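You operate a simulated robot arm through the tools that you are given. There is no shell and no other tool. Be economical: measure what you need, move in short steps, check, and stop when the job is done.

The job below is to be done with a simulated two-armed robot. You get a single attempt, and the scene is never put back.

## Task
Cure the milky tube on rack 1 for 20 more minutes.
Fine: uncover the sight glass before the start; one run, heat dial left as set; wait for DONE, cover the glass again and switch the power off; keep the doors shut; leave the other tubes.

It is judged by the outcome, as a careful person would: the job done as asked, and still so three seconds after it is handed in. It fails if anything else is knocked over, pushed out of place, dropped, spilled or broken. A push-on lid holds only when it is set on centred and level and pressed home; a screw cap is set on level and turned clockwise until tight.

## Robot
Two 6-joint arms with two-finger parallel grippers on one trunk that stands fixed in place. Base frame: the origin is at the foot of the trunk, x ahead of it, y to its left, z up. Readings come in cm, rad, newtons and seconds.
The left shoulder is at [28, 18.5, 118], the right one opposite. With the tool pointing down near the work surface each hand reaches from about 20 to 74 cm from the base axis, measured 20 degrees to its own side. Payload 1.57 kg a hand.
The TCP of each hand is the grasp point between the finger pads, 3 cm short of the fingertips. In the tool frame z runs along the fingers and y along their closing line. The gripper opens to 8 cm. The fingers are 1.7 cm wide and 1.2 cm thick; the gripper's body (4 by 8.2 cm) begins 8 cm behind the TCP.
Orientation is that of the tool frame in the base frame, as a unit quaternion [x, y, z, w]. With the fingers straight down and closing along the base's y, the tool's x points along the base's -x, its y along +y and its z along -z.

## Interface
- The arms move only by the tool send_rows. It takes "left_deltas", "right_deltas" or both (then of equal length, played together; a hand with none holds still); each is a list of rows, each a list of 7 numbers: the opening, from 0 (shut) to 1 (fully open), then the shift along the tool's x, y, z in cm, then the turn, a rotation vector about the tool's x, y, z in rad. In form: [[hand, x, y, z, ax, ay, az], ...]. A call has 1 to 10 rows; each row is the pose to reach, as a shift and turn from the pose commanded when the call began, along the tool's axes at that moment. Each row takes 0.2 s and may step no farther than 5 cm and 0.15 rad from the row before; otherwise, or with a gripper value out of range, the whole call is refused. A pose out of reach is approached as far as the arm can. The call stops where the force on the tool passes 50 N (or 10 N more than at its start, if that is more) or the arm is blocked; 0.2 s more then pass. Each finger travels about 15.3 cm/s and halts on what it meets, pressing with about 36 N; the grip force reading is that of the motor and also rises with nothing between the fingers. The clock runs only during rows and for 0.2 s after the last one: add rows that repeat a pose to give the fingers time. The reply holds the time, the measured pose of the TCP, the force on the tool along the base axes, the opening and the grip force, in the units named above and with some noise, with the torque about the TCP (base axes, N m) and any sound that the robot's microphone picked up, and new pictures: "views" is both (left out), scene, wrist or none (wrist: the cameras of the hands that moved).
- Cameras (640 x 400 px; columns grow to the right, rows downward): "scene" is now at [23, 5.1, 163.55]; the picture's right is [0.57, -0.82, 0.00], its down [-0.50, -0.35, -0.79] and it looks along [0.65, 0.45, -0.61] (base axes); focal length 319 px, centre (320, 200). "left" rides on the left gripper at [7.2, 0.7, -12.2] in its tool frame; the picture's right is [-0.09, 1.00, 0.00], its down [-0.84, -0.08, -0.54] and it looks along [-0.54, -0.05, 0.84] (tool axes); focal length 238 px, centre (320, 200). "right" rides on the right gripper at [7.2, -0.7, -12.2] in its tool frame; the picture's right is [0.09, 1.00, 0.00], its down [-0.84, 0.08, -0.54] and it looks along [-0.54, 0.05, 0.84] (tool axes); focal length 238 px, centre (320, 200). There is no depth. A picture from a camera that has moved, and an enlarged one, comes with that camera's place and axes in the base frame and with its lens.
- slide_trunk(by): slides the trunk up (or, below 0, down) by that many cm; the arms and the scene camera ride with it, the base frame stays. It gives what a move gives, with no picture.
- head_to(pan, tilt): turns the head with the scene camera to pan (to the left, within 1.501 rad either way) and tilt (down, from -0.506 to 1.204), counted from straight ahead of the robot. It gives what a move gives, and a new picture of the scene camera.
- enlarge(camera, box): a new picture of the part [left, top, right, bottom] of that camera's present view, enlarged. The clock stands still meanwhile.
- job_done(): hands the job in; it is judged then, once.

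Work in short steps. Places have to be worked out from the pictures, the camera data and where the tool is seen: move nearer, look again, correct. Check each grasp and each placing, and mend what went wrong. You have 120 turns and 200 pictures in all, those below and enlarged ones among them. Open the grippers and draw the arms clear of the work before you hand the job in, unless the task says otherwise; then end with one line.

The tools are called after "Emit:" by a JSON object that holds its "api" and its "payload". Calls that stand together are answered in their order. send_rows: Moves the arms, as the interface text tells. Its arguments: {"type":"object","properties":{"left_deltas":{"type":"array"},"right_deltas":{"type":"array"},"views":{"type":"string","enum":["both","scene","wrist","none"]}},"required":[]} The other tools are called the same way: slide_trunk (by) slides the trunk up or down; head_to (pan, tilt) turns the head that bears the scene camera; enlarge (camera, box) takes an enlarged picture of a part of a camera's view; job_done () hands the job in.

At the start:

```text
t: 0.0
left_position: [41.57, 44.66, 142.1]
left_tool_rot: [0.0, 1.0, 0.0, 0.0]
left_wrist_force: [0.5, 0.0, -0.1]
left_torque: [-0.01, -0.03, 0.0]
left_grip_width: 8.0
left_grip_force: 0.1
right_position: [46.47, 7.58, 141.79]
right_tool_rot: [-0.001, 1.0, 0.0, 0.0]
right_wrist_force: [0.6, 0.1, 0.6]
right_torque: [0.0, 0.0, 0.01]
right_grip_width: 8.0
right_grip_force: 0.1
trunk travel left (down, up): [-87.5, 11.5]
head pan, tilt: [0.606, 0.66]
```

scene: 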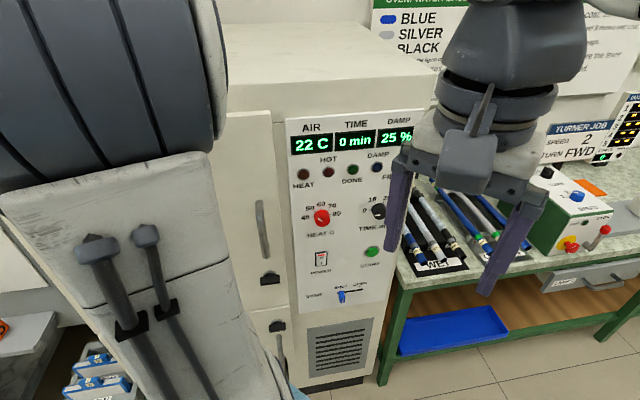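
right: 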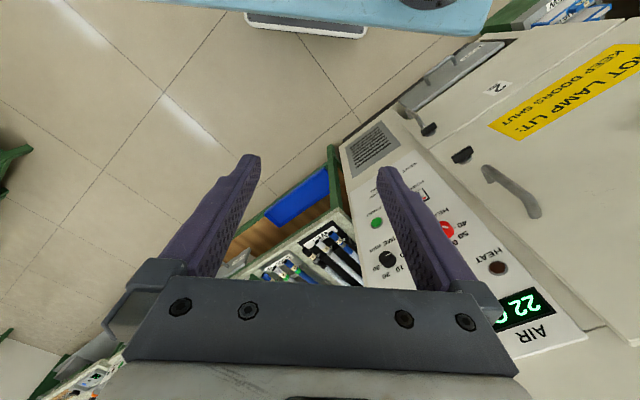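
left: 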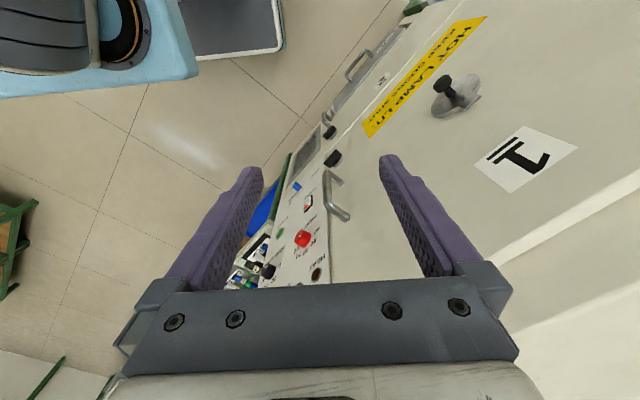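

I start by surveying: the oven with its panel is ahead-left, and signs are on the wall. I look closely at the panel and turn the head left to see the doors.

Emit:
{"api": "enlarge", "payload": {"camera": "scene", "box": [230, 90, 430, 310]}}

Emit:
{"api": "enlarge", "payload": {"camera": "left", "box": [260, 0, 640, 300]}}

Emit:
{"api": "head_to", "payload": {"pan": 0.6, "tilt": 0.2}}

Emit:
{"api": "head_to", "payload": {"pan": 1.2, "tilt": 0.6}}

```text
1.82 times, centred on (330, 200) of scene
camera zoom: at [23.0, 5.1, 163.55], right [0.57, -0.82, 0.0], down [-0.5, -0.35, -0.79], along [0.65, 0.45, -0.61], focal length 580 px, centre (302, 200)
```

zoom: 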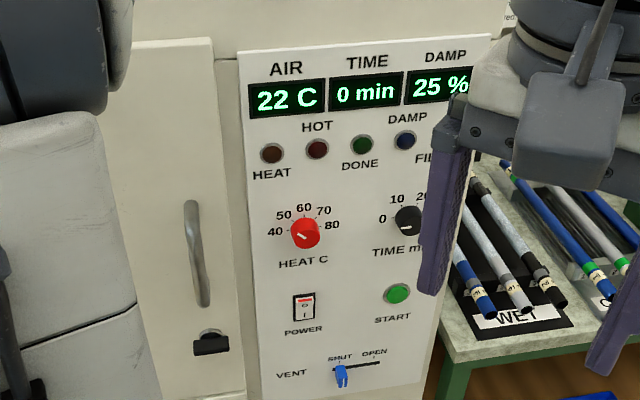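

```text
1.33 times, centred on (450, 150) of left
camera zoom: at [34.31, 45.21, 154.31], right [0.09, 1.0, 0.0], down [0.84, -0.08, 0.54], along [0.54, -0.05, -0.84], focal length 318 px, centre (147, 267)
```

zoom: 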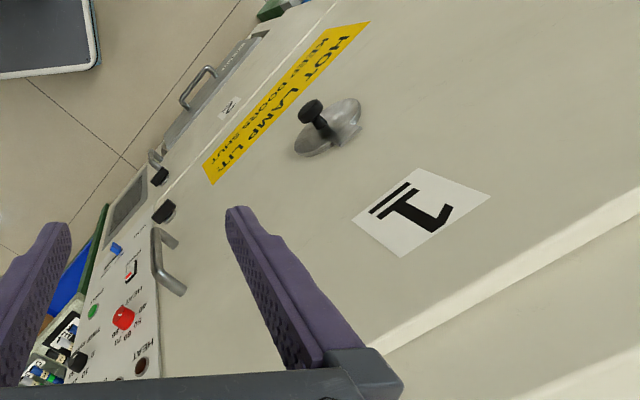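

```text
t: 0.9
left_position: [41.54, 44.53, 142.09]
left_tool_rot: [0.0, 1.0, 0.0, -0.001]
left_wrist_force: [0.6, 0.3, -0.8]
left_torque: [0.01, 0.02, -0.05]
left_grip_width: 8.0
left_grip_force: 0.1
right_position: [46.45, 7.59, 141.86]
right_tool_rot: [0.001, 1.0, -0.001, 0.0]
right_wrist_force: [0.0, 0.1, -0.1]
right_torque: [-0.02, -0.01, -0.01]
right_grip_width: 8.01
right_grip_force: 0.1
trunk travel left (down, up): [-87.5, 11.5]
head pan, tilt: [0.6, 0.201]
camera scene: at [23.58, 5.44, 167.74], right [0.56, -0.83, 0.0], down [-0.17, -0.11, -0.98], along [0.81, 0.55, -0.2], focal length 319 px, centre (320, 200)
```

scene: 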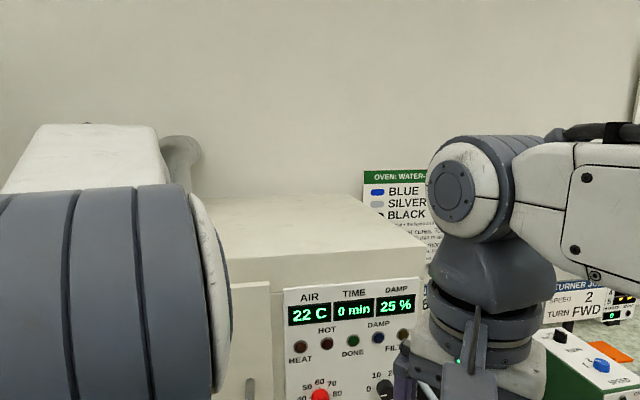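

```text
t: 1.9
left_position: [41.46, 44.65, 142.1]
left_tool_rot: [0.0, 1.0, 0.0, 0.0]
left_wrist_force: [0.1, 0.3, -0.9]
left_torque: [0.01, -0.01, 0.01]
left_grip_width: 8.01
left_grip_force: 0.0
right_position: [46.53, 7.56, 141.84]
right_tool_rot: [0.0, 1.0, 0.0, -0.001]
right_wrist_force: [0.0, -0.2, -0.1]
right_torque: [0.02, 0.03, 0.02]
right_grip_width: 7.98
right_grip_force: 0.1
trunk travel left (down, up): [-87.5, 11.5]
head pan, tilt: [1.201, 0.6]
camera scene: at [19.09, 8.42, 164.07], right [0.93, -0.36, 0.0], down [-0.2, -0.53, -0.83], along [0.3, 0.77, -0.56], focal length 319 px, centre (320, 200)
```

scene: 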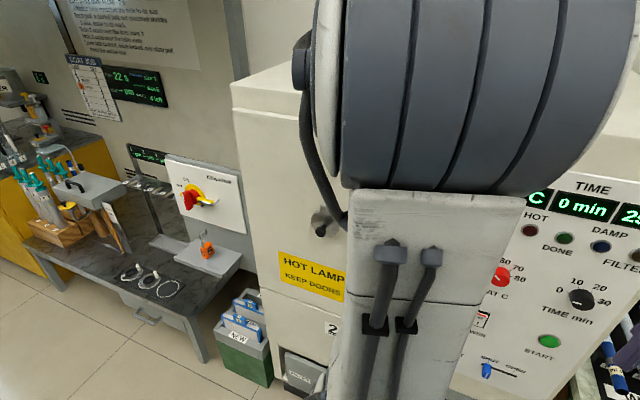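

The right arm hides the oven sign, so I move the right hand to the right and away, then look at the sign.

Emit:
{"api": "send_rows", "payload": {"right_deltas": [[1, 0, -5, 0, 0, 0, 0], [1, 2, -10, 0, 0, 0, 0], [1, 4, -15, 0, 0, 0, 0], [1, 6, -19, 0, 0, 0, 0], [1, 8, -23, 0, 0, 0, 0], [1, 10, -27, 0, 0, 0, 0]], "views": "none"}}

Emit:
{"api": "head_to", "payload": {"pan": 0.4, "tilt": 0.4}}

```text
refused: row 2 steps farther than a row can; nothing moved
```

```text
t: 3.0
left_position: [41.59, 44.53, 142.14]
left_tool_rot: [0.0, 1.0, 0.0, 0.0]
left_wrist_force: [-0.1, -0.6, -0.1]
left_torque: [0.01, 0.0, -0.01]
left_grip_width: 7.96
left_grip_force: 0.0
right_position: [46.56, 7.58, 141.84]
right_tool_rot: [0.0, 1.0, 0.0, -0.001]
right_wrist_force: [-0.1, 0.7, 0.0]
right_torque: [-0.02, -0.02, -0.01]
right_grip_width: 8.0
right_grip_force: 0.2
trunk travel left (down, up): [-87.5, 11.5]
head pan, tilt: [0.4, 0.4]
camera scene: at [24.42, 3.79, 165.89], right [0.39, -0.92, 0.0], down [-0.36, -0.15, -0.92], along [0.85, 0.36, -0.39], focal length 319 px, centre (320, 200)
```

scene: 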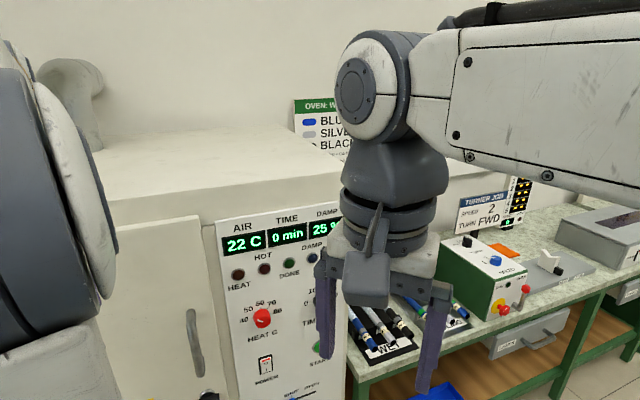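

The step was slightly too long; I retry with shorter rows.

Emit:
{"api": "send_rows", "payload": {"right_deltas": [[1, 1, -4.5, 0, 0, 0, 0], [1, 2, -9, 0, 0, 0, 0], [1, 4, -13, 0, 0, 0, 0], [1, 6, -17, 0, 0, 0, 0], [1, 8, -21, 0, 0, 0, 0], [1, 10, -25, 0, 0, 0, 0], [1, 12, -29, 0, 0, 0, 0], [1, 14, -33, 0, 0, 0, 0]], "views": "scene"}}

Emit:
{"api": "enlarge", "payload": {"camera": "scene", "box": [280, 80, 460, 192]}}

```text
t: 5.0
left_position: [41.58, 44.6, 142.15]
left_tool_rot: [0.0, 1.0, 0.0, 0.001]
left_wrist_force: [-0.4, 0.2, 0.2]
left_torque: [-0.03, 0.02, -0.03]
left_grip_width: 7.98
left_grip_force: 0.0
right_position: [42.45, -35.01, 144.49]
right_tool_rot: [-0.071, 0.997, 0.001, -0.002]
right_wrist_force: [0.7, 0.3, -0.1]
right_torque: [0.02, -0.01, 0.01]
right_grip_width: 8.0
right_grip_force: 0.0
right hand out of reach, approached as far as the arm can: row 3, 4, 5, 6, 7, 8
trunk travel left (down, up): [-87.5, 11.5]
head pan, tilt: [0.4, 0.4]
stopped in row 8 (right hand): the arm was blocked; the commanded pose is now the measured one
camera scene: at [24.46, 3.81, 165.88], right [0.39, -0.92, 0.0], down [-0.36, -0.15, -0.92], along [0.85, 0.36, -0.39], focal length 319 px, centre (320, 200)
```

scene: 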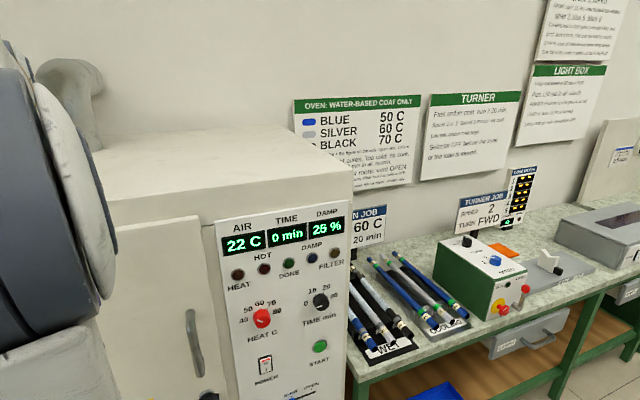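

```text
3.56 times, centred on (370, 136) of scene
camera zoom: at [24.46, 3.81, 165.88], right [0.39, -0.92, 0.0], down [-0.36, -0.15, -0.92], along [0.85, 0.36, -0.39], focal length 1134 px, centre (142, 428)
```

zoom: 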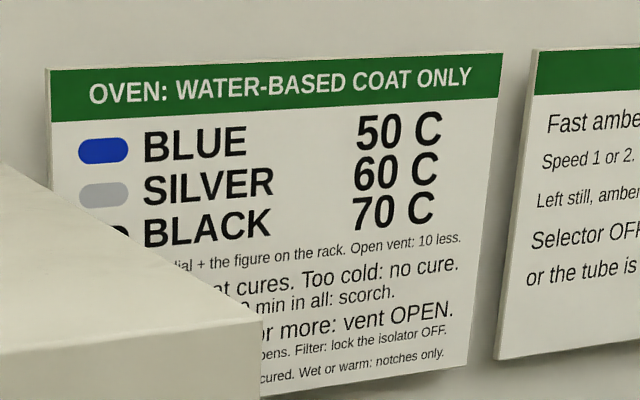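

The sign is partly hidden by the oven's edge; I raise the trunk to see more of it.

Emit:
{"api": "slide_trunk", "payload": {"by": 11.4}}

Emit:
{"api": "head_to", "payload": {"pan": 0.0, "tilt": 0.4}}

```text
t: 6.5
left_position: [41.61, 44.64, 153.43]
left_tool_rot: [0.0, 1.0, 0.001, 0.001]
left_wrist_force: [0.4, -0.7, 0.2]
left_torque: [0.0, 0.0, -0.01]
left_grip_width: 8.0
left_grip_force: 0.1
right_position: [42.46, -35.04, 155.82]
right_tool_rot: [-0.071, 0.998, 0.001, -0.002]
right_wrist_force: [0.1, 0.2, -0.9]
right_torque: [-0.03, -0.02, -0.01]
right_grip_width: 8.01
right_grip_force: 0.0
trunk travel left (down, up): [-98.9, 0.1]
head pan, tilt: [0.4, 0.4]
```

```text
t: 7.4
left_position: [41.56, 44.55, 153.56]
left_tool_rot: [0.0, 1.0, 0.0, 0.0]
left_wrist_force: [0.1, 0.0, -0.1]
left_torque: [0.03, 0.0, -0.04]
left_grip_width: 8.0
left_grip_force: 0.0
right_position: [42.44, -34.95, 155.8]
right_tool_rot: [-0.07, 0.998, 0.001, -0.001]
right_wrist_force: [0.5, -0.3, 0.5]
right_torque: [-0.01, -0.05, 0.01]
right_grip_width: 7.99
right_grip_force: 0.1
trunk travel left (down, up): [-98.9, 0.1]
head pan, tilt: [0.0, 0.4]
camera scene: at [25.15, 0.18, 177.29], right [0.0, -1.0, 0.0], down [-0.39, 0.0, -0.92], along [0.92, 0.0, -0.39], focal length 319 px, centre (320, 200)
```

scene: 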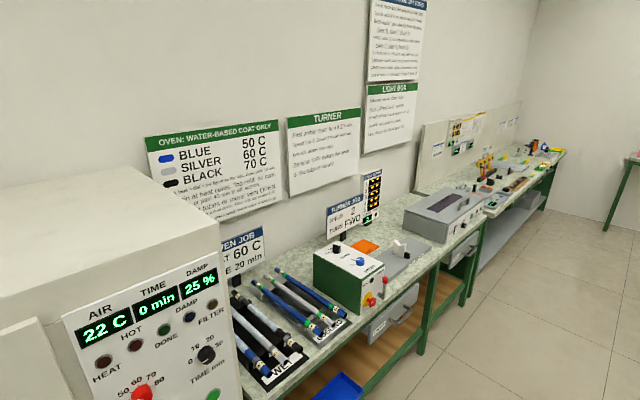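

Now more of the sign shows; I enlarge it, the oven job card, and the other signs.

Emit:
{"api": "enlarge", "payload": {"camera": "scene", "box": [140, 115, 290, 225]}}

Emit:
{"api": "enlarge", "payload": {"camera": "scene", "box": [200, 200, 360, 390]}}

Emit:
{"api": "enlarge", "payload": {"camera": "scene", "box": [360, 0, 440, 85]}}

```text
3.64 times, centred on (215, 170) of scene
camera zoom: at [25.15, 0.18, 177.29], right [0.0, -1.0, 0.0], down [-0.39, 0.0, -0.92], along [0.92, 0.0, -0.39], focal length 1160 px, centre (702, 309)
```

zoom: 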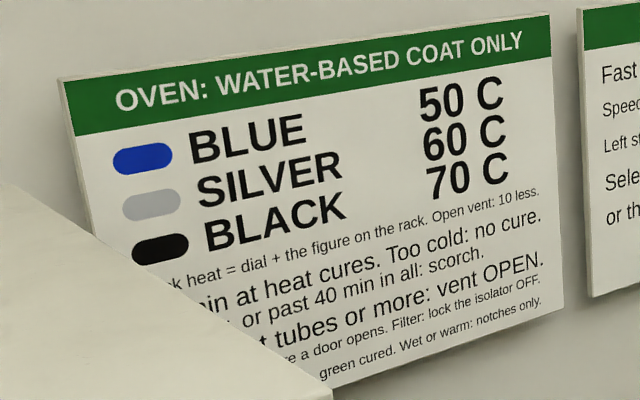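

```text
2.11 times, centred on (280, 295) of scene
camera zoom: at [25.15, 0.18, 177.29], right [0.0, -1.0, 0.0], down [-0.39, 0.0, -0.92], along [0.92, 0.0, -0.39], focal length 672 px, centre (404, 0)
```

zoom: 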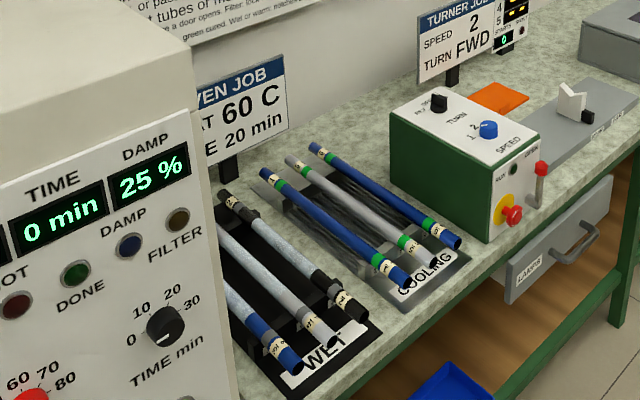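

```text
4.71 times, centred on (400, 42) of scene
camera zoom: at [25.15, 0.18, 177.29], right [0.0, -1.0, 0.0], down [-0.39, 0.0, -0.92], along [0.92, 0.0, -0.39], focal length 1501 px, centre (-56, 941)
```

zoom: 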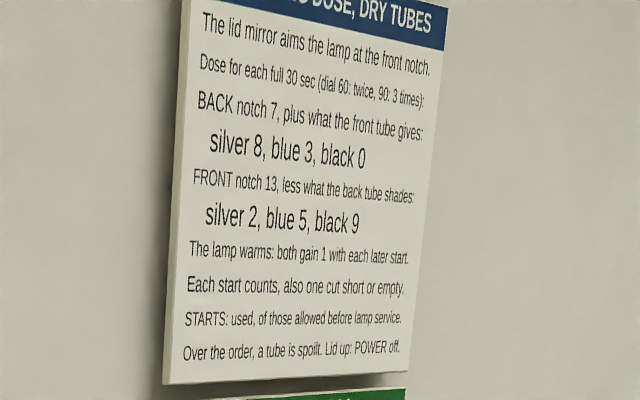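

The sign says: rack heat = dial + rack figure, open vent 10 less, wet tubes count for venting. I lower the trunk back, and look with the left wrist camera at the door with its cover.

Emit:
{"api": "slide_trunk", "payload": {"by": -11.4}}

Emit:
{"api": "send_rows", "payload": {"left_deltas": [[1, 4, -3, 0, 0, 0, 0.12], [1, 7, -6, 0, 0, 0, 0.25], [1, 10, -9, 0, 0, 0, 0.38], [1, 13, -12, 0, 0, 0, 0.5], [1, 13, -16, 0, 0, 0, 0.62], [1, 13, -18, 0, 0, 0, 0.74]], "views": "both"}}

```text
t: 8.8
left_position: [41.5, 44.5, 142.18]
left_tool_rot: [0.0, 1.0, -0.001, 0.0]
left_wrist_force: [0.8, -0.4, -0.3]
left_torque: [0.01, -0.01, -0.02]
left_grip_width: 8.01
left_grip_force: 0.0
right_position: [42.41, -34.96, 144.51]
right_tool_rot: [-0.07, 0.998, 0.002, 0.0]
right_wrist_force: [0.9, 0.4, 0.9]
right_torque: [-0.02, -0.02, -0.01]
right_grip_width: 8.0
right_grip_force: 0.0
trunk travel left (down, up): [-87.5, 11.5]
head pan, tilt: [0.0, 0.4]
```

```text
t: 10.2
left_position: [29.61, 40.09, 145.13]
left_tool_rot: [0.363, 0.932, -0.002, 0.0]
left_wrist_force: [-1.0, -0.3, 0.4]
left_torque: [0.0, -0.02, -0.04]
left_grip_width: 8.0
left_grip_force: 0.0
left hand out of reach, approached as far as the arm can: row 2, 3, 4, 5, 6
right_position: [42.34, -35.07, 144.37]
right_tool_rot: [-0.071, 0.997, 0.002, -0.001]
right_wrist_force: [-0.9, -0.1, -0.3]
right_torque: [0.01, 0.0, -0.01]
right_grip_width: 7.99
right_grip_force: 0.1
trunk travel left (down, up): [-87.5, 11.5]
head pan, tilt: [0.0, 0.4]
camera scene: at [25.17, 0.17, 165.89], right [0.0, -1.0, 0.0], down [-0.39, 0.0, -0.92], along [0.92, 0.0, -0.39], focal length 319 px, centre (320, 200)
camera left: at [24.66, 45.53, 157.37], right [0.74, 0.67, 0.0], down [0.56, -0.62, 0.54], along [0.36, -0.4, -0.84], focal length 238 px, centre (320, 200)
```

scene: 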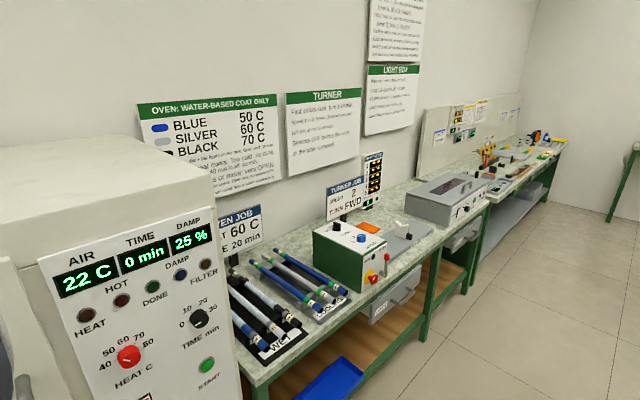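
left: 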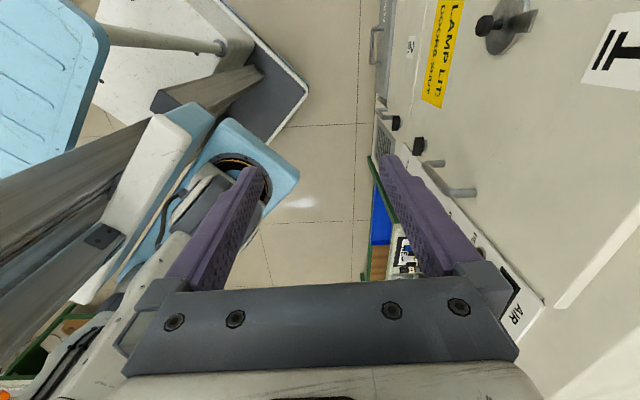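

Wrong turning direction; the oven front's inward normal is about (0.74, 0.67, 0). I turn the left hand the other way so that its camera looks at the door.

Emit:
{"api": "send_rows", "payload": {"left_deltas": [[1, 0, 0, 0.5, 0, 0, -0.15], [1, 0, 0, 1, 0, 0, -0.3], [1, 0, 0, 1.5, 0, 0, -0.45], [1, 0, 0, 2, 0, 0, -0.6], [1, 0, 0, 2.5, 0, 0, -0.75], [1, 0, 0, 3, 0, 0, -0.9], [1, 0, 0, 4, 0, 0, -1.05], [1, 0, 0, 5, 0, 0, -1.2], [1, 0, 0, 6, 0, 0, -1.35], [1, 0, 0, 7, 0, 0, -1.48]], "views": "wrist"}}

```text
t: 12.4
left_position: [29.55, 41.09, 137.87]
left_tool_rot: [-0.363, 0.932, -0.002, -0.001]
left_wrist_force: [0.0, 0.1, 0.2]
left_torque: [0.03, 0.02, -0.01]
left_grip_width: 8.01
left_grip_force: 0.2
left hand out of reach, approached as far as the arm can: row 2, 3, 4, 5, 6, 7, 8, 9, 10
right_position: [42.35, -35.02, 144.52]
right_tool_rot: [-0.07, 0.998, 0.001, -0.001]
right_wrist_force: [0.1, 0.4, -0.4]
right_torque: [-0.01, 0.0, -0.02]
right_grip_width: 7.99
right_grip_force: 0.1
trunk travel left (down, up): [-87.5, 11.5]
head pan, tilt: [0.0, 0.4]
camera left: at [23.79, 36.74, 150.18], right [-0.61, 0.8, 0.0], down [0.67, 0.51, 0.54], along [0.43, 0.33, -0.84], focal length 238 px, centre (320, 200)
```

left: 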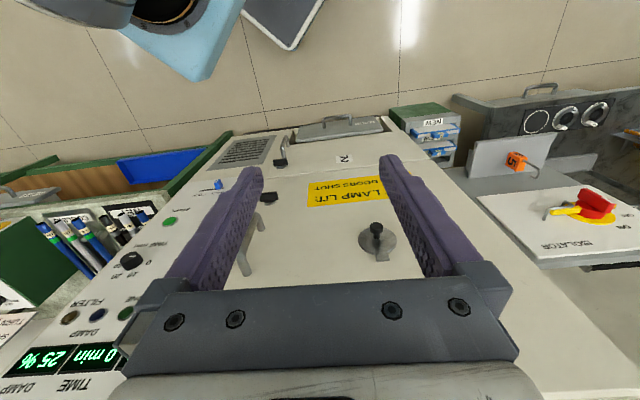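

The knob of the disc cover is near (39.5, 61, 118.7). I enlarge the door in this view.

Emit:
{"api": "enlarge", "payload": {"camera": "left", "box": [240, 110, 440, 290]}}

Emit:
{"api": "enlarge", "payload": {"camera": "left", "box": [0, 170, 260, 370]}}

```text
2.22 times, centred on (340, 200) of left
camera zoom: at [23.79, 36.74, 150.18], right [-0.61, 0.8, 0.0], down [0.67, 0.51, 0.54], along [0.43, 0.33, -0.84], focal length 530 px, centre (276, 200)
```

zoom: 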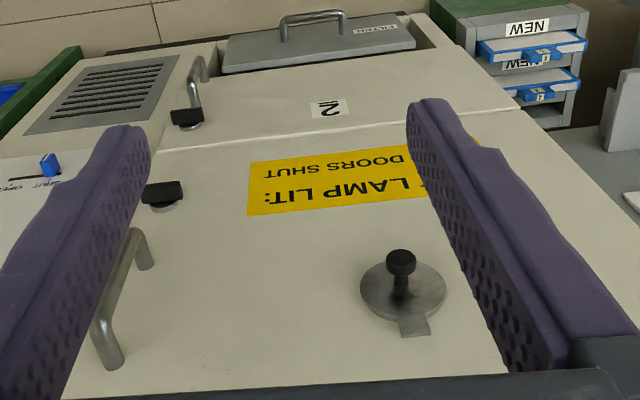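

```text
2.00 times, centred on (130, 270) of left
camera zoom: at [23.79, 36.74, 150.18], right [-0.61, 0.8, 0.0], down [0.67, 0.51, 0.54], along [0.43, 0.33, -0.84], focal length 477 px, centre (700, 60)
```

zoom: 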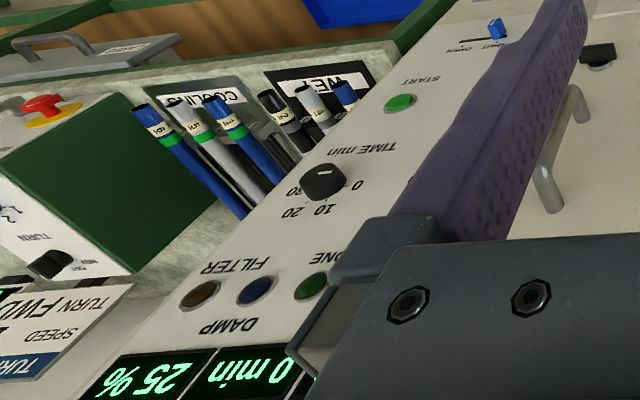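

I'll pitch the left hand so its fingers point at the door, moving it toward the front of the knob while staying ~12 cm off the door.

Emit:
{"api": "send_rows", "payload": {"left_deltas": [[1, 0, 1, 2, 0, -0.14, 0], [1, 0, 2, 4, 0, -0.28, 0], [1, -0.5, 3, 6, 0, -0.42, 0], [1, -1, 4, 8, 0, -0.56, 0], [1, -2, 5, 10, 0, -0.7, 0], [1, -3, 6, 12, 0, -0.84, 0], [1, -4, 7, 14, 0, -0.98, 0], [1, -5, 8, 16, 0, -1.12, 0], [1, -6, 8, 17, 0, -1.26, 0], [1, -7, 8, 18, 0, -1.4, 0]], "views": "wrist"}}

```text
t: 14.6
left_position: [34.96, 56.43, 123.65]
left_tool_rot: [-0.279, 0.713, 0.23, 0.601]
left_wrist_force: [1.2, 0.5, 0.3]
left_torque: [-0.01, 0.01, -0.01]
left_grip_width: 8.01
left_grip_force: 0.1
left hand out of reach, approached as far as the arm can: row 1, 2, 3, 4, 5, 6, 7, 8, 9, 10
right_position: [42.39, -34.9, 144.43]
right_tool_rot: [-0.07, 0.998, 0.002, 0.0]
right_wrist_force: [0.2, 0.2, -0.1]
right_torque: [-0.05, -0.01, -0.02]
right_grip_width: 8.0
right_grip_force: 0.0
trunk travel left (down, up): [-87.5, 11.5]
head pan, tilt: [0.0, 0.4]
camera left: at [24.71, 47.92, 118.69], right [-0.66, 0.75, 0.08], down [-0.24, -0.32, 0.92], along [0.71, 0.59, 0.39], focal length 238 px, centre (320, 200)
```

left: 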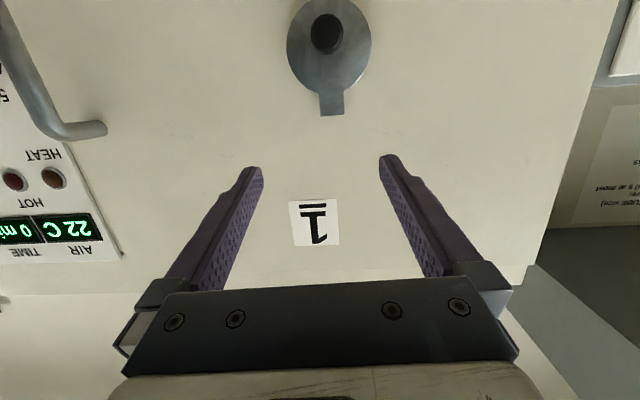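

The hand faces the door. I lower it to bring the cover into view and enlarge.

Emit:
{"api": "send_rows", "payload": {"left_deltas": [[1, 3, 0, -1, 0, -0.08, 0], [1, 6, 0, -1, 0, -0.16, 0]], "views": "none"}}

Emit:
{"api": "enlarge", "payload": {"camera": "left", "box": [220, 20, 440, 160]}}

```text
t: 15.2
left_position: [35.29, 56.67, 127.09]
left_tool_rot: [-0.261, 0.665, 0.248, 0.654]
left_wrist_force: [-0.1, 0.5, 0.3]
left_torque: [-0.01, -0.01, 0.01]
left_grip_width: 8.01
left_grip_force: 0.1
left hand out of reach, approached as far as the arm can: row 1, 2
right_position: [42.31, -34.98, 144.38]
right_tool_rot: [-0.071, 0.997, 0.002, -0.001]
right_wrist_force: [-0.1, -0.6, -0.7]
right_torque: [-0.01, -0.01, -0.02]
right_grip_width: 8.02
right_grip_force: 0.1
trunk travel left (down, up): [-87.5, 11.5]
head pan, tilt: [0.0, 0.4]
```

```text
2.86 times, centred on (330, 90) of left
camera zoom: at [25.68, 48.71, 120.1], right [-0.67, 0.74, 0.08], down [-0.34, -0.4, 0.85], along [0.66, 0.54, 0.52], focal length 681 px, centre (291, 514)
```

zoom: 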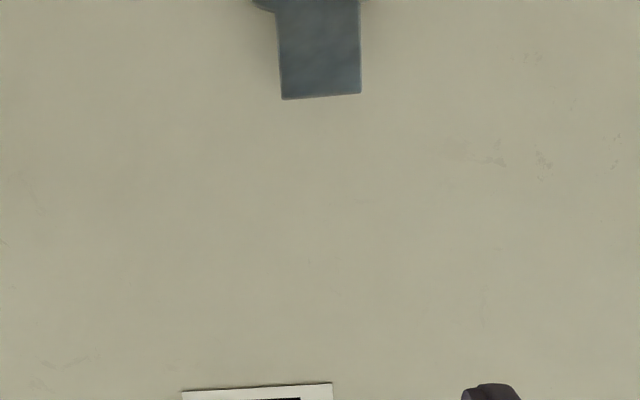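

The hand can't get lower at this trunk height, so I lower the trunk by 20 cm and look again.

Emit:
{"api": "slide_trunk", "payload": {"by": -15}}

Emit:
{"api": "enlarge", "payload": {"camera": "left", "box": [160, 0, 480, 200]}}

```text
t: 17.0
left_position: [35.25, 56.57, 112.11]
left_tool_rot: [-0.261, 0.665, 0.248, 0.655]
left_wrist_force: [-0.1, 0.3, -1.0]
left_torque: [0.03, -0.01, 0.0]
left_grip_width: 8.01
left_grip_force: 0.0
right_position: [42.4, -35.02, 129.46]
right_tool_rot: [-0.07, 0.998, 0.002, -0.001]
right_wrist_force: [-0.3, -0.3, -0.4]
right_torque: [0.0, 0.0, -0.03]
right_grip_width: 7.99
right_grip_force: 0.0
trunk travel left (down, up): [-72.5, 26.5]
head pan, tilt: [0.0, 0.4]
```

```text
2.00 times, centred on (320, 100) of left
camera zoom: at [25.67, 48.69, 105.09], right [-0.67, 0.74, 0.08], down [-0.34, -0.4, 0.85], along [0.66, 0.54, 0.52], focal length 477 px, centre (320, 400)
```

zoom: 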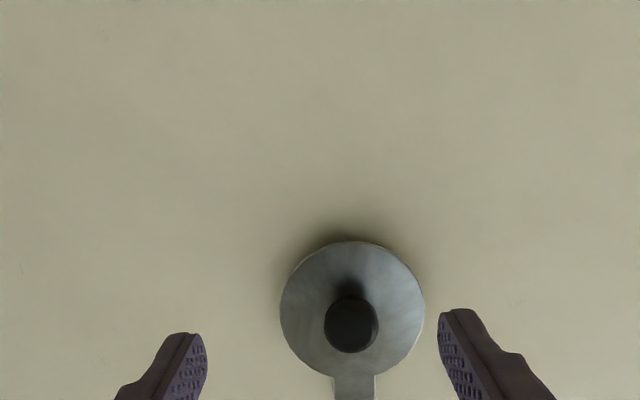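

The knob is at about (40.8, 63.5, 113.9), a Ø2.5 cm knob in front of a disc with an upper tab. I look closer at the tab to understand how the cover is held.

Emit:
{"api": "enlarge", "payload": {"camera": "left", "box": [270, 100, 410, 240]}}

Emit:
{"api": "head_to", "payload": {"pan": 1.1, "tilt": 0.3}}

```text
2.86 times, centred on (340, 170) of left
camera zoom: at [25.67, 48.69, 105.09], right [-0.67, 0.74, 0.08], down [-0.34, -0.4, 0.85], along [0.66, 0.54, 0.52], focal length 681 px, centre (263, 286)
```

zoom: 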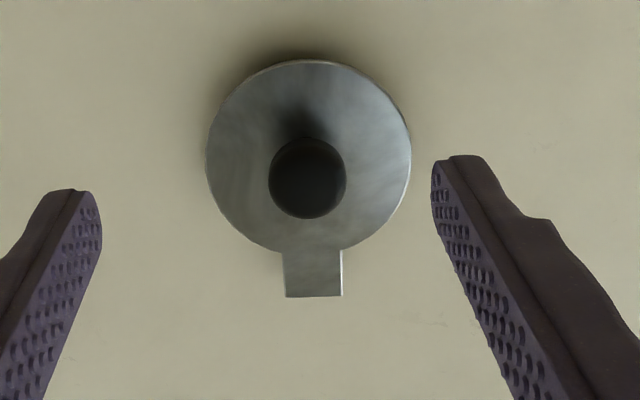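

```text
t: 18.3
left_position: [35.28, 56.56, 111.99]
left_tool_rot: [-0.262, 0.665, 0.248, 0.654]
left_wrist_force: [-0.1, 0.8, 0.8]
left_torque: [-0.03, -0.03, 0.02]
left_grip_width: 8.0
left_grip_force: 0.1
right_position: [42.55, -35.02, 129.56]
right_tool_rot: [-0.07, 0.998, 0.001, -0.002]
right_wrist_force: [0.6, 0.3, 0.4]
right_torque: [0.02, -0.03, 0.02]
right_grip_width: 8.0
right_grip_force: 0.1
trunk travel left (down, up): [-72.5, 26.5]
head pan, tilt: [1.1, 0.3]
camera scene: at [20.13, 8.49, 151.82], right [0.89, -0.45, 0.0], down [-0.13, -0.26, -0.96], along [0.43, 0.85, -0.3], focal length 319 px, centre (320, 200)
```

scene: 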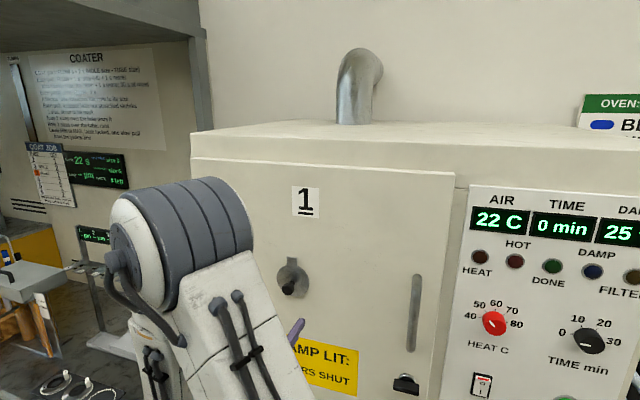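

The scene camera now sees the cover and panel well. I enlarge both the panel and the cover.

Emit:
{"api": "enlarge", "payload": {"camera": "scene", "box": [450, 180, 640, 400]}}

Emit:
{"api": "enlarge", "payload": {"camera": "scene", "box": [250, 240, 346, 312]}}

Emit:
{"api": "head_to", "payload": {"pan": 0.7, "tilt": 0.55}}

```text
1.82 times, centred on (545, 290) of scene
camera zoom: at [20.13, 8.49, 151.82], right [0.89, -0.45, 0.0], down [-0.13, -0.26, -0.96], along [0.43, 0.85, -0.3], focal length 580 px, centre (-89, 36)
```

zoom: 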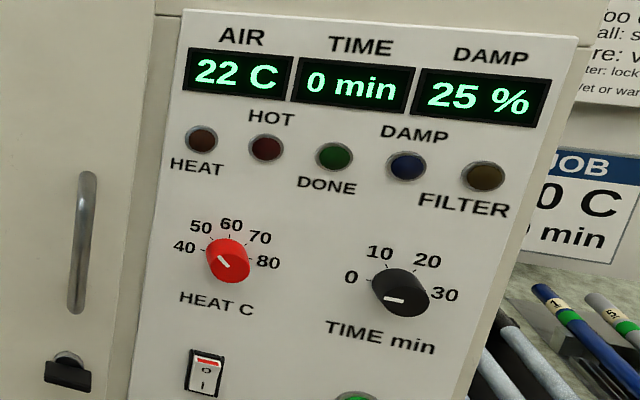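

```text
5.56 times, centred on (298, 276) of scene
camera zoom: at [20.13, 8.49, 151.82], right [0.89, -0.45, 0.0], down [-0.13, -0.26, -0.96], along [0.43, 0.85, -0.3], focal length 1772 px, centre (442, -222)
```

zoom: 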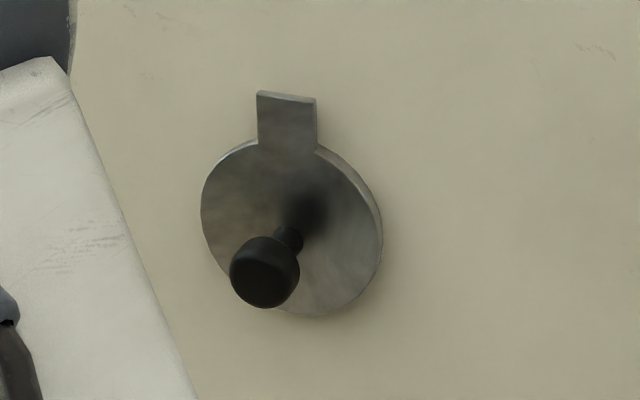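

```text
t: 19.2
left_position: [35.19, 56.58, 112.05]
left_tool_rot: [-0.262, 0.665, 0.249, 0.654]
left_wrist_force: [-0.1, 0.9, -0.6]
left_torque: [-0.02, 0.04, 0.01]
left_grip_width: 8.01
left_grip_force: 0.0
right_position: [42.38, -34.9, 129.35]
right_tool_rot: [-0.07, 0.998, 0.001, -0.002]
right_wrist_force: [-0.1, -1.0, 0.3]
right_torque: [0.01, 0.02, 0.02]
right_grip_width: 8.02
right_grip_force: 0.0
trunk travel left (down, up): [-72.5, 26.5]
head pan, tilt: [0.7, 0.55]
camera scene: at [22.75, 5.97, 149.52], right [0.64, -0.76, 0.0], down [-0.4, -0.34, -0.85], along [0.65, 0.55, -0.52], focal length 319 px, centre (320, 200)
```

scene: 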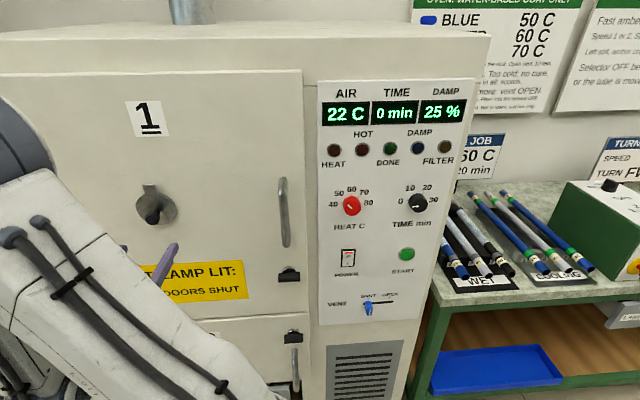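

Heat dial points near 45–50 and time near 0, both to be checked later. I align the left hand with the cover knob and approach partway with the fingers partly closed.

Emit:
{"api": "send_rows", "payload": {"left_deltas": [[0.6, -1, 0.7, 1.5, 0, 0, 0], [0.6, -1.9, 1.3, 3, 0, 0, 0], [0.6, -1.9, 1.3, 5, 0, 0, 0]], "views": "both"}}

```text
t: 20.0
left_position: [38.07, 60.94, 113.8]
left_tool_rot: [-0.261, 0.665, 0.248, 0.654]
left_wrist_force: [-0.6, -0.6, -0.7]
left_torque: [0.01, 0.01, 0.0]
left_grip_width: 4.78
left_grip_force: 0.1
right_position: [42.33, -34.98, 129.5]
right_tool_rot: [-0.07, 0.998, 0.003, -0.001]
right_wrist_force: [0.5, 0.1, 0.3]
right_torque: [0.02, 0.03, -0.03]
right_grip_width: 7.99
right_grip_force: 0.1
trunk travel left (down, up): [-72.5, 26.5]
head pan, tilt: [0.7, 0.55]
camera scene: at [22.74, 5.95, 149.52], right [0.64, -0.76, 0.0], down [-0.4, -0.34, -0.85], along [0.65, 0.55, -0.52], focal length 319 px, centre (320, 200)
camera left: at [28.55, 52.99, 106.89], right [-0.67, 0.74, 0.08], down [-0.34, -0.4, 0.85], along [0.66, 0.54, 0.52], focal length 238 px, centre (320, 200)
```

scene: 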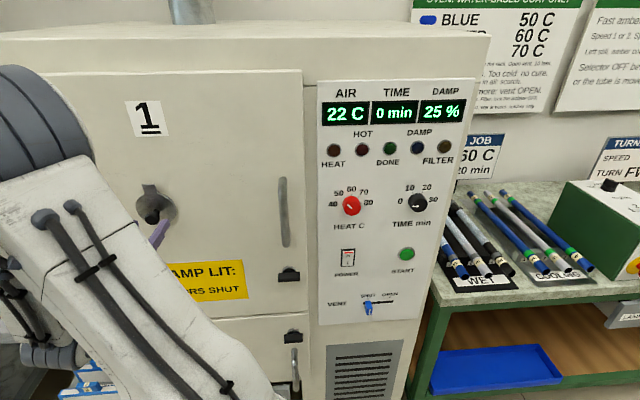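
left: 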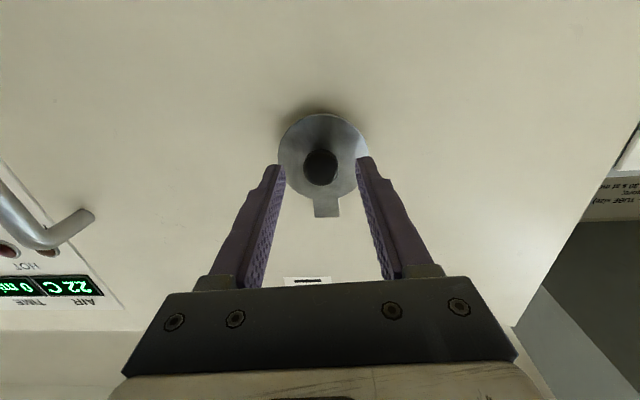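

Aligned with the knob; I advance 2.8 cm more and close on it.

Emit:
{"api": "send_rows", "payload": {"left_deltas": [[0.6, -0.1, 0, 1.4, 0, 0, 0], [0.6, -0.1, 0, 2.6, 0, 0, 0], [0.0, -0.1, 0, 2.6, 0, 0, 0], [0.0, -0.1, 0, 2.6, 0, 0, 0], [0.0, -0.1, 0, 2.6, 0, 0, 0]], "views": "wrist"}}

Emit:
{"api": "enlarge", "payload": {"camera": "left", "box": [220, 90, 420, 220]}}

```text
t: 21.2
left_position: [40.02, 62.66, 113.8]
left_tool_rot: [-0.263, 0.665, 0.248, 0.654]
left_wrist_force: [-0.7, 1.6, -2.2]
left_torque: [-0.1, 0.03, -0.05]
left_grip_width: 2.49
left_grip_force: 36.5
right_position: [42.37, -34.95, 129.33]
right_tool_rot: [-0.071, 0.997, 0.002, -0.001]
right_wrist_force: [0.6, 0.2, 0.7]
right_torque: [0.0, -0.03, 0.0]
right_grip_width: 7.97
right_grip_force: 0.0
trunk travel left (down, up): [-72.5, 26.5]
head pan, tilt: [0.7, 0.55]
camera left: at [30.44, 54.79, 106.92], right [-0.67, 0.74, 0.08], down [-0.34, -0.4, 0.85], along [0.66, 0.54, 0.52], focal length 238 px, centre (320, 200)
```

left: 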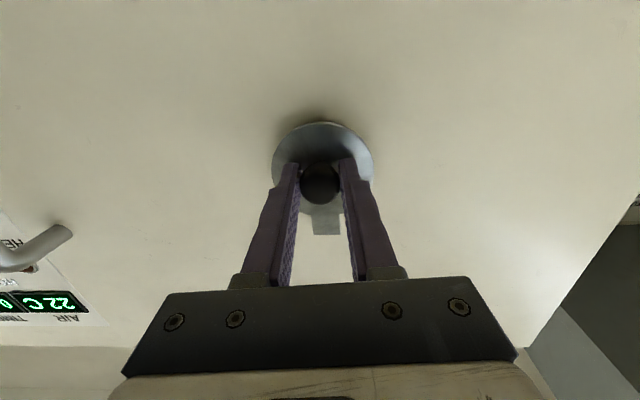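

```text
3.08 times, centred on (320, 155) of left
camera zoom: at [30.44, 54.79, 106.92], right [-0.67, 0.74, 0.08], down [-0.34, -0.4, 0.85], along [0.66, 0.54, 0.52], focal length 733 px, centre (320, 338)
```

zoom: 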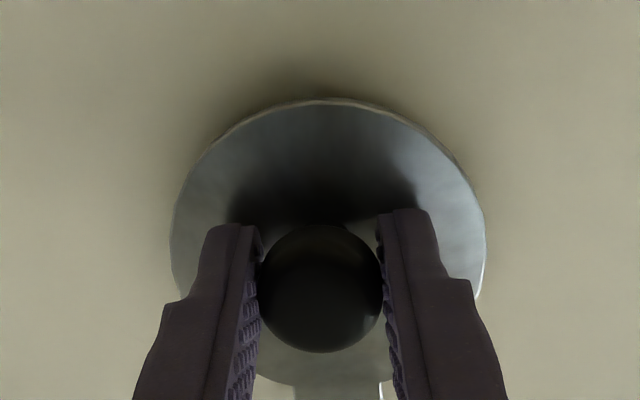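

The knob is gripped. I probe with a small sideways move (as if the disc swung about its tab), watching the force.

Emit:
{"api": "send_rows", "payload": {"left_deltas": [[0.0, 0, 0.4, 0, 0, 0, 0], [0.0, 0, 0.8, 0, 0, 0, 0]], "views": "wrist"}}

```text
t: 21.8
left_position: [39.62, 63.26, 113.84]
left_tool_rot: [-0.261, 0.666, 0.246, 0.654]
left_wrist_force: [0.9, -11.7, -3.2]
left_torque: [0.16, 0.49, -0.24]
left_grip_width: 2.51
left_grip_force: 36.3
right_position: [42.36, -34.98, 129.49]
right_tool_rot: [-0.07, 0.998, 0.002, -0.001]
right_wrist_force: [0.1, 0.5, -1.1]
right_torque: [0.0, 0.03, 0.01]
right_grip_width: 8.03
right_grip_force: 0.1
trunk travel left (down, up): [-72.5, 26.5]
head pan, tilt: [0.7, 0.55]
camera left: at [29.97, 55.3, 106.88], right [-0.67, 0.74, 0.08], down [-0.34, -0.4, 0.85], along [0.66, 0.54, 0.52], focal length 238 px, centre (320, 200)
```

left: 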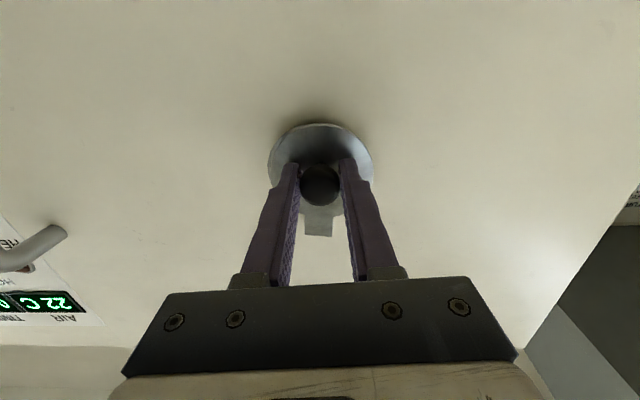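

The cover pivots about its upper tab with friction. I continue along an arc of ~5 cm radius in steps.

Emit:
{"api": "send_rows", "payload": {"left_deltas": [[0.0, -0.15, 0.6, 0, 0, 0, 0.08], [0.0, -0.39, 1.15, 0, 0, 0, 0.2], [0.0, -0.6, 1.6, 0, 0, 0, 0.3], [0.0, -0.87, 2.02, 0, 0, 0, 0.4]], "views": "wrist"}}

```text
t: 22.8
left_position: [37.1, 66.12, 117.93]
left_tool_rot: [-0.132, 0.707, 0.357, 0.596]
left_wrist_force: [-10.8, -16.7, -0.6]
left_torque: [0.43, -0.5, -0.09]
left_grip_width: 2.47
left_grip_force: 36.4
left hand out of reach, approached as far as the arm can: row 3, 4
right_position: [42.32, -35.13, 129.49]
right_tool_rot: [-0.07, 0.998, 0.002, -0.001]
right_wrist_force: [0.6, 0.7, 0.0]
right_torque: [-0.01, -0.01, -0.01]
right_grip_width: 8.05
right_grip_force: 0.0
trunk travel left (down, up): [-72.5, 26.5]
head pan, tilt: [0.7, 0.55]
stopped in row 4 (left hand): the force on the tool passed its limit at 62 N (the readings are from after the stop); the commanded pose is now the measured one
camera left: at [25.65, 60.25, 111.9], right [-0.59, 0.69, 0.43], down [-0.15, -0.61, 0.78], along [0.8, 0.39, 0.46], focal length 238 px, centre (320, 200)
```

left: 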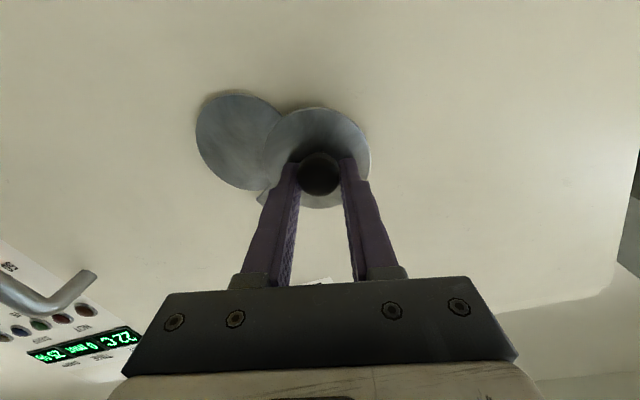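

The cover has swung to about 85° and the glass disc appears beside it, still slightly overlapped. I use the trunk to raise the gripped knob ~2.2 cm further along the arc.

Emit:
{"api": "slide_trunk", "payload": {"by": 1.5}}

Emit:
{"api": "send_rows", "payload": {"left_deltas": [[0.0, 0, 0, 0, 0, 0, 0]], "views": "both"}}

```text
t: 23.4
left_position: [37.02, 66.3, 119.35]
left_tool_rot: [-0.134, 0.707, 0.358, 0.595]
left_wrist_force: [-18.6, -24.8, -8.5]
left_torque: [-0.07, 0.57, 0.52]
left_grip_width: 2.51
left_grip_force: 36.8
right_position: [42.36, -35.07, 131.0]
right_tool_rot: [-0.07, 0.998, 0.001, -0.001]
right_wrist_force: [-0.3, 0.2, -0.5]
right_torque: [-0.02, 0.01, 0.01]
right_grip_width: 8.0
right_grip_force: 0.0
trunk travel left (down, up): [-74.0, 25.0]
head pan, tilt: [0.7, 0.55]
```

```text
t: 23.8
left_position: [36.93, 66.21, 119.52]
left_tool_rot: [-0.133, 0.707, 0.358, 0.595]
left_wrist_force: [-20.5, -23.9, -8.8]
left_torque: [-0.1, 0.54, 0.5]
left_grip_width: 2.48
left_grip_force: 35.7
right_position: [42.31, -35.09, 130.91]
right_tool_rot: [-0.07, 0.998, 0.002, -0.001]
right_wrist_force: [-0.4, -0.1, -0.4]
right_torque: [-0.01, 0.0, 0.0]
right_grip_width: 7.98
right_grip_force: 0.0
trunk travel left (down, up): [-74.0, 25.0]
head pan, tilt: [0.7, 0.55]
camera scene: at [22.64, 5.8, 151.04], right [0.64, -0.76, 0.0], down [-0.4, -0.34, -0.85], along [0.65, 0.55, -0.52], focal length 319 px, centre (320, 200)
camera left: at [25.59, 60.31, 113.39], right [-0.59, 0.68, 0.43], down [-0.14, -0.61, 0.78], along [0.8, 0.39, 0.46], focal length 238 px, centre (320, 200)
```

scene: 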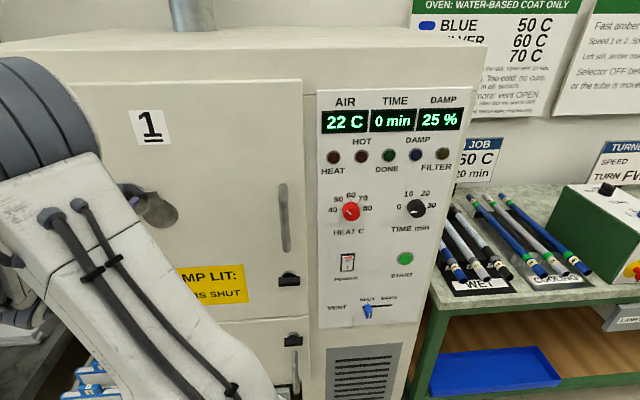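
left: 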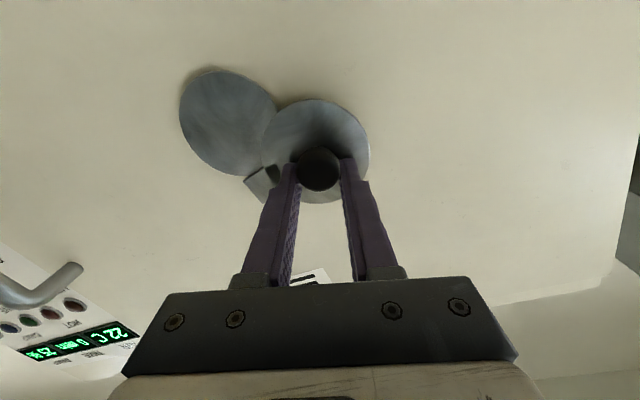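

I release the knob and back straight off to inspect.

Emit:
{"api": "send_rows", "payload": {"left_deltas": [[0.3, 0, 0, 0, 0, 0, 0], [0.6, 0, 0, 0, 0, 0, 0], [0.6, 0, 0, -3, 0, 0, 0], [0.6, 0, 0, -6, 0, 0, 0]], "views": "both"}}

```text
t: 24.8
left_position: [32.94, 62.57, 119.71]
left_tool_rot: [-0.131, 0.708, 0.356, 0.596]
left_wrist_force: [0.0, -0.3, 0.4]
left_torque: [-0.01, -0.06, 0.03]
left_grip_width: 4.81
left_grip_force: 0.1
left hand out of reach, approached as far as the arm can: row 4
right_position: [42.37, -34.99, 130.95]
right_tool_rot: [-0.07, 0.998, 0.002, -0.001]
right_wrist_force: [0.1, -0.1, 0.3]
right_torque: [0.02, 0.02, -0.02]
right_grip_width: 7.98
right_grip_force: 0.2
trunk travel left (down, up): [-74.0, 25.0]
head pan, tilt: [0.7, 0.55]
camera scene: at [22.77, 5.9, 151.02], right [0.64, -0.77, 0.0], down [-0.4, -0.34, -0.85], along [0.65, 0.55, -0.52], focal length 319 px, centre (320, 200)
camera left: at [21.49, 56.59, 113.74], right [-0.59, 0.69, 0.43], down [-0.14, -0.61, 0.78], along [0.8, 0.39, 0.46], focal length 238 px, centre (320, 200)
```

scene: 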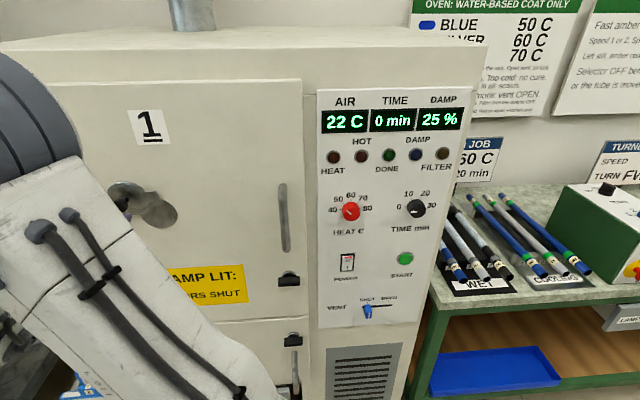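
left: 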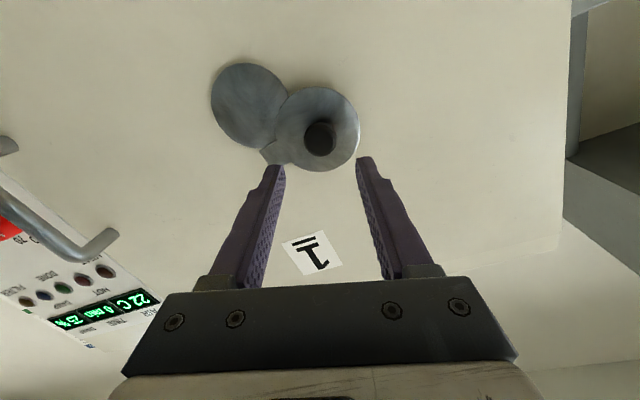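

The cover stays put. I enlarge the glass from both cameras.

Emit:
{"api": "enlarge", "payload": {"camera": "left", "box": [190, 50, 310, 160]}}

Emit:
{"api": "enlarge", "payload": {"camera": "scene", "box": [110, 170, 200, 240]}}

```text
3.64 times, centred on (250, 105) of left
camera zoom: at [21.49, 56.59, 113.74], right [-0.59, 0.69, 0.43], down [-0.14, -0.61, 0.78], along [0.8, 0.39, 0.46], focal length 867 px, centre (574, 546)
```

zoom: 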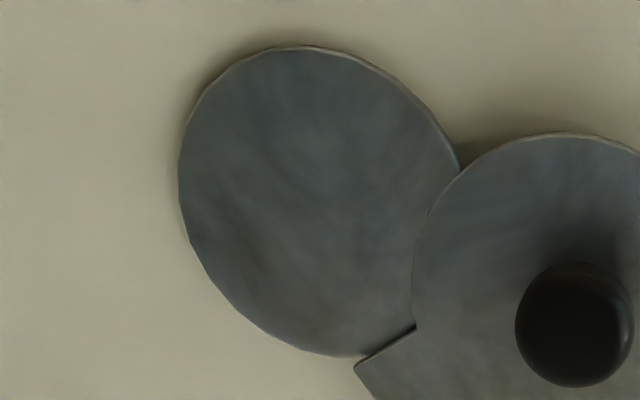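

```text
5.71 times, centred on (155, 205) of scene
camera zoom: at [22.77, 5.9, 151.02], right [0.64, -0.77, 0.0], down [-0.4, -0.34, -0.85], along [0.65, 0.55, -0.52], focal length 1823 px, centre (1263, 171)
```

zoom: 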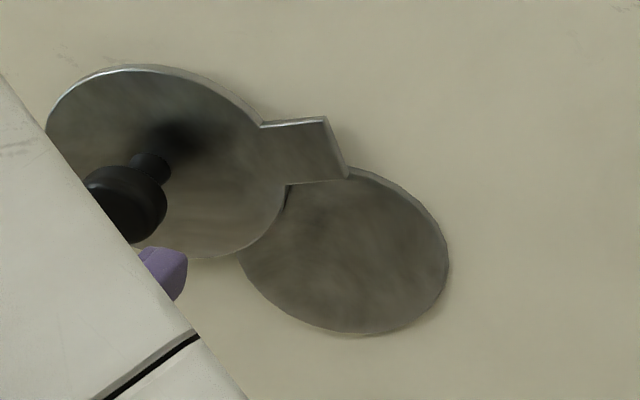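

The glass is uncovered save a sliver. Before deciding the vent setting I need the full sign text; I bring the right hand's camera forward, turned and pitched up to see around the oven's edge.

Emit:
{"api": "send_rows", "payload": {"right_deltas": [[1, -2, 4, 0, 0, -0.12, 0], [1, -4, 8, 0, 0, -0.25, 0], [1, -6, 12, 0, 0, -0.38, 0], [1, -8, 16, 0, 0, -0.5, 0], [1, -10, 19, 0, 0, -0.62, 0], [1, -12, 22, 0, 0, -0.75, 0], [1, -14, 25, 0, 0, -0.85, 0]], "views": "wrist"}}

```text
t: 26.4
left_position: [32.94, 62.5, 119.72]
left_tool_rot: [-0.132, 0.708, 0.355, 0.596]
left_wrist_force: [-0.6, 0.3, -0.4]
left_torque: [0.01, 0.0, 0.03]
left_grip_width: 4.81
left_grip_force: 0.0
right_position: [60.46, 0.27, 131.53]
right_tool_rot: [-0.065, 0.909, 0.03, 0.41]
right_wrist_force: [1.1, -0.2, 0.2]
right_torque: [0.01, 0.0, -0.01]
right_grip_width: 8.02
right_grip_force: 0.0
right hand out of reach, approached as far as the arm can: row 1, 2, 3, 4, 5, 6, 7
trunk travel left (down, up): [-74.0, 25.0]
head pan, tilt: [0.7, 0.55]
camera right: at [46.81, -2.46, 134.3], right [-0.2, 0.98, -0.07], down [0.13, 0.1, 0.99], along [0.97, 0.19, -0.15], focal length 238 px, centre (320, 200)
```

right: 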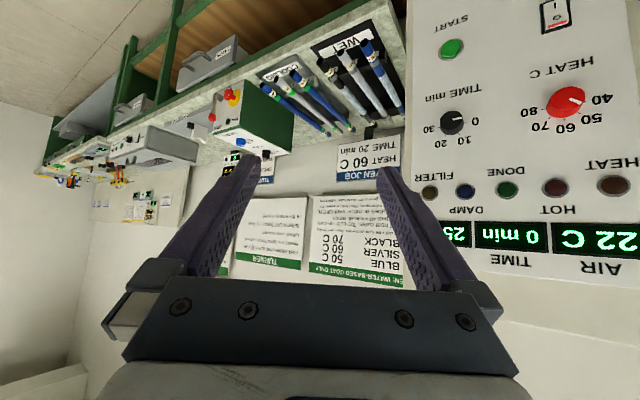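

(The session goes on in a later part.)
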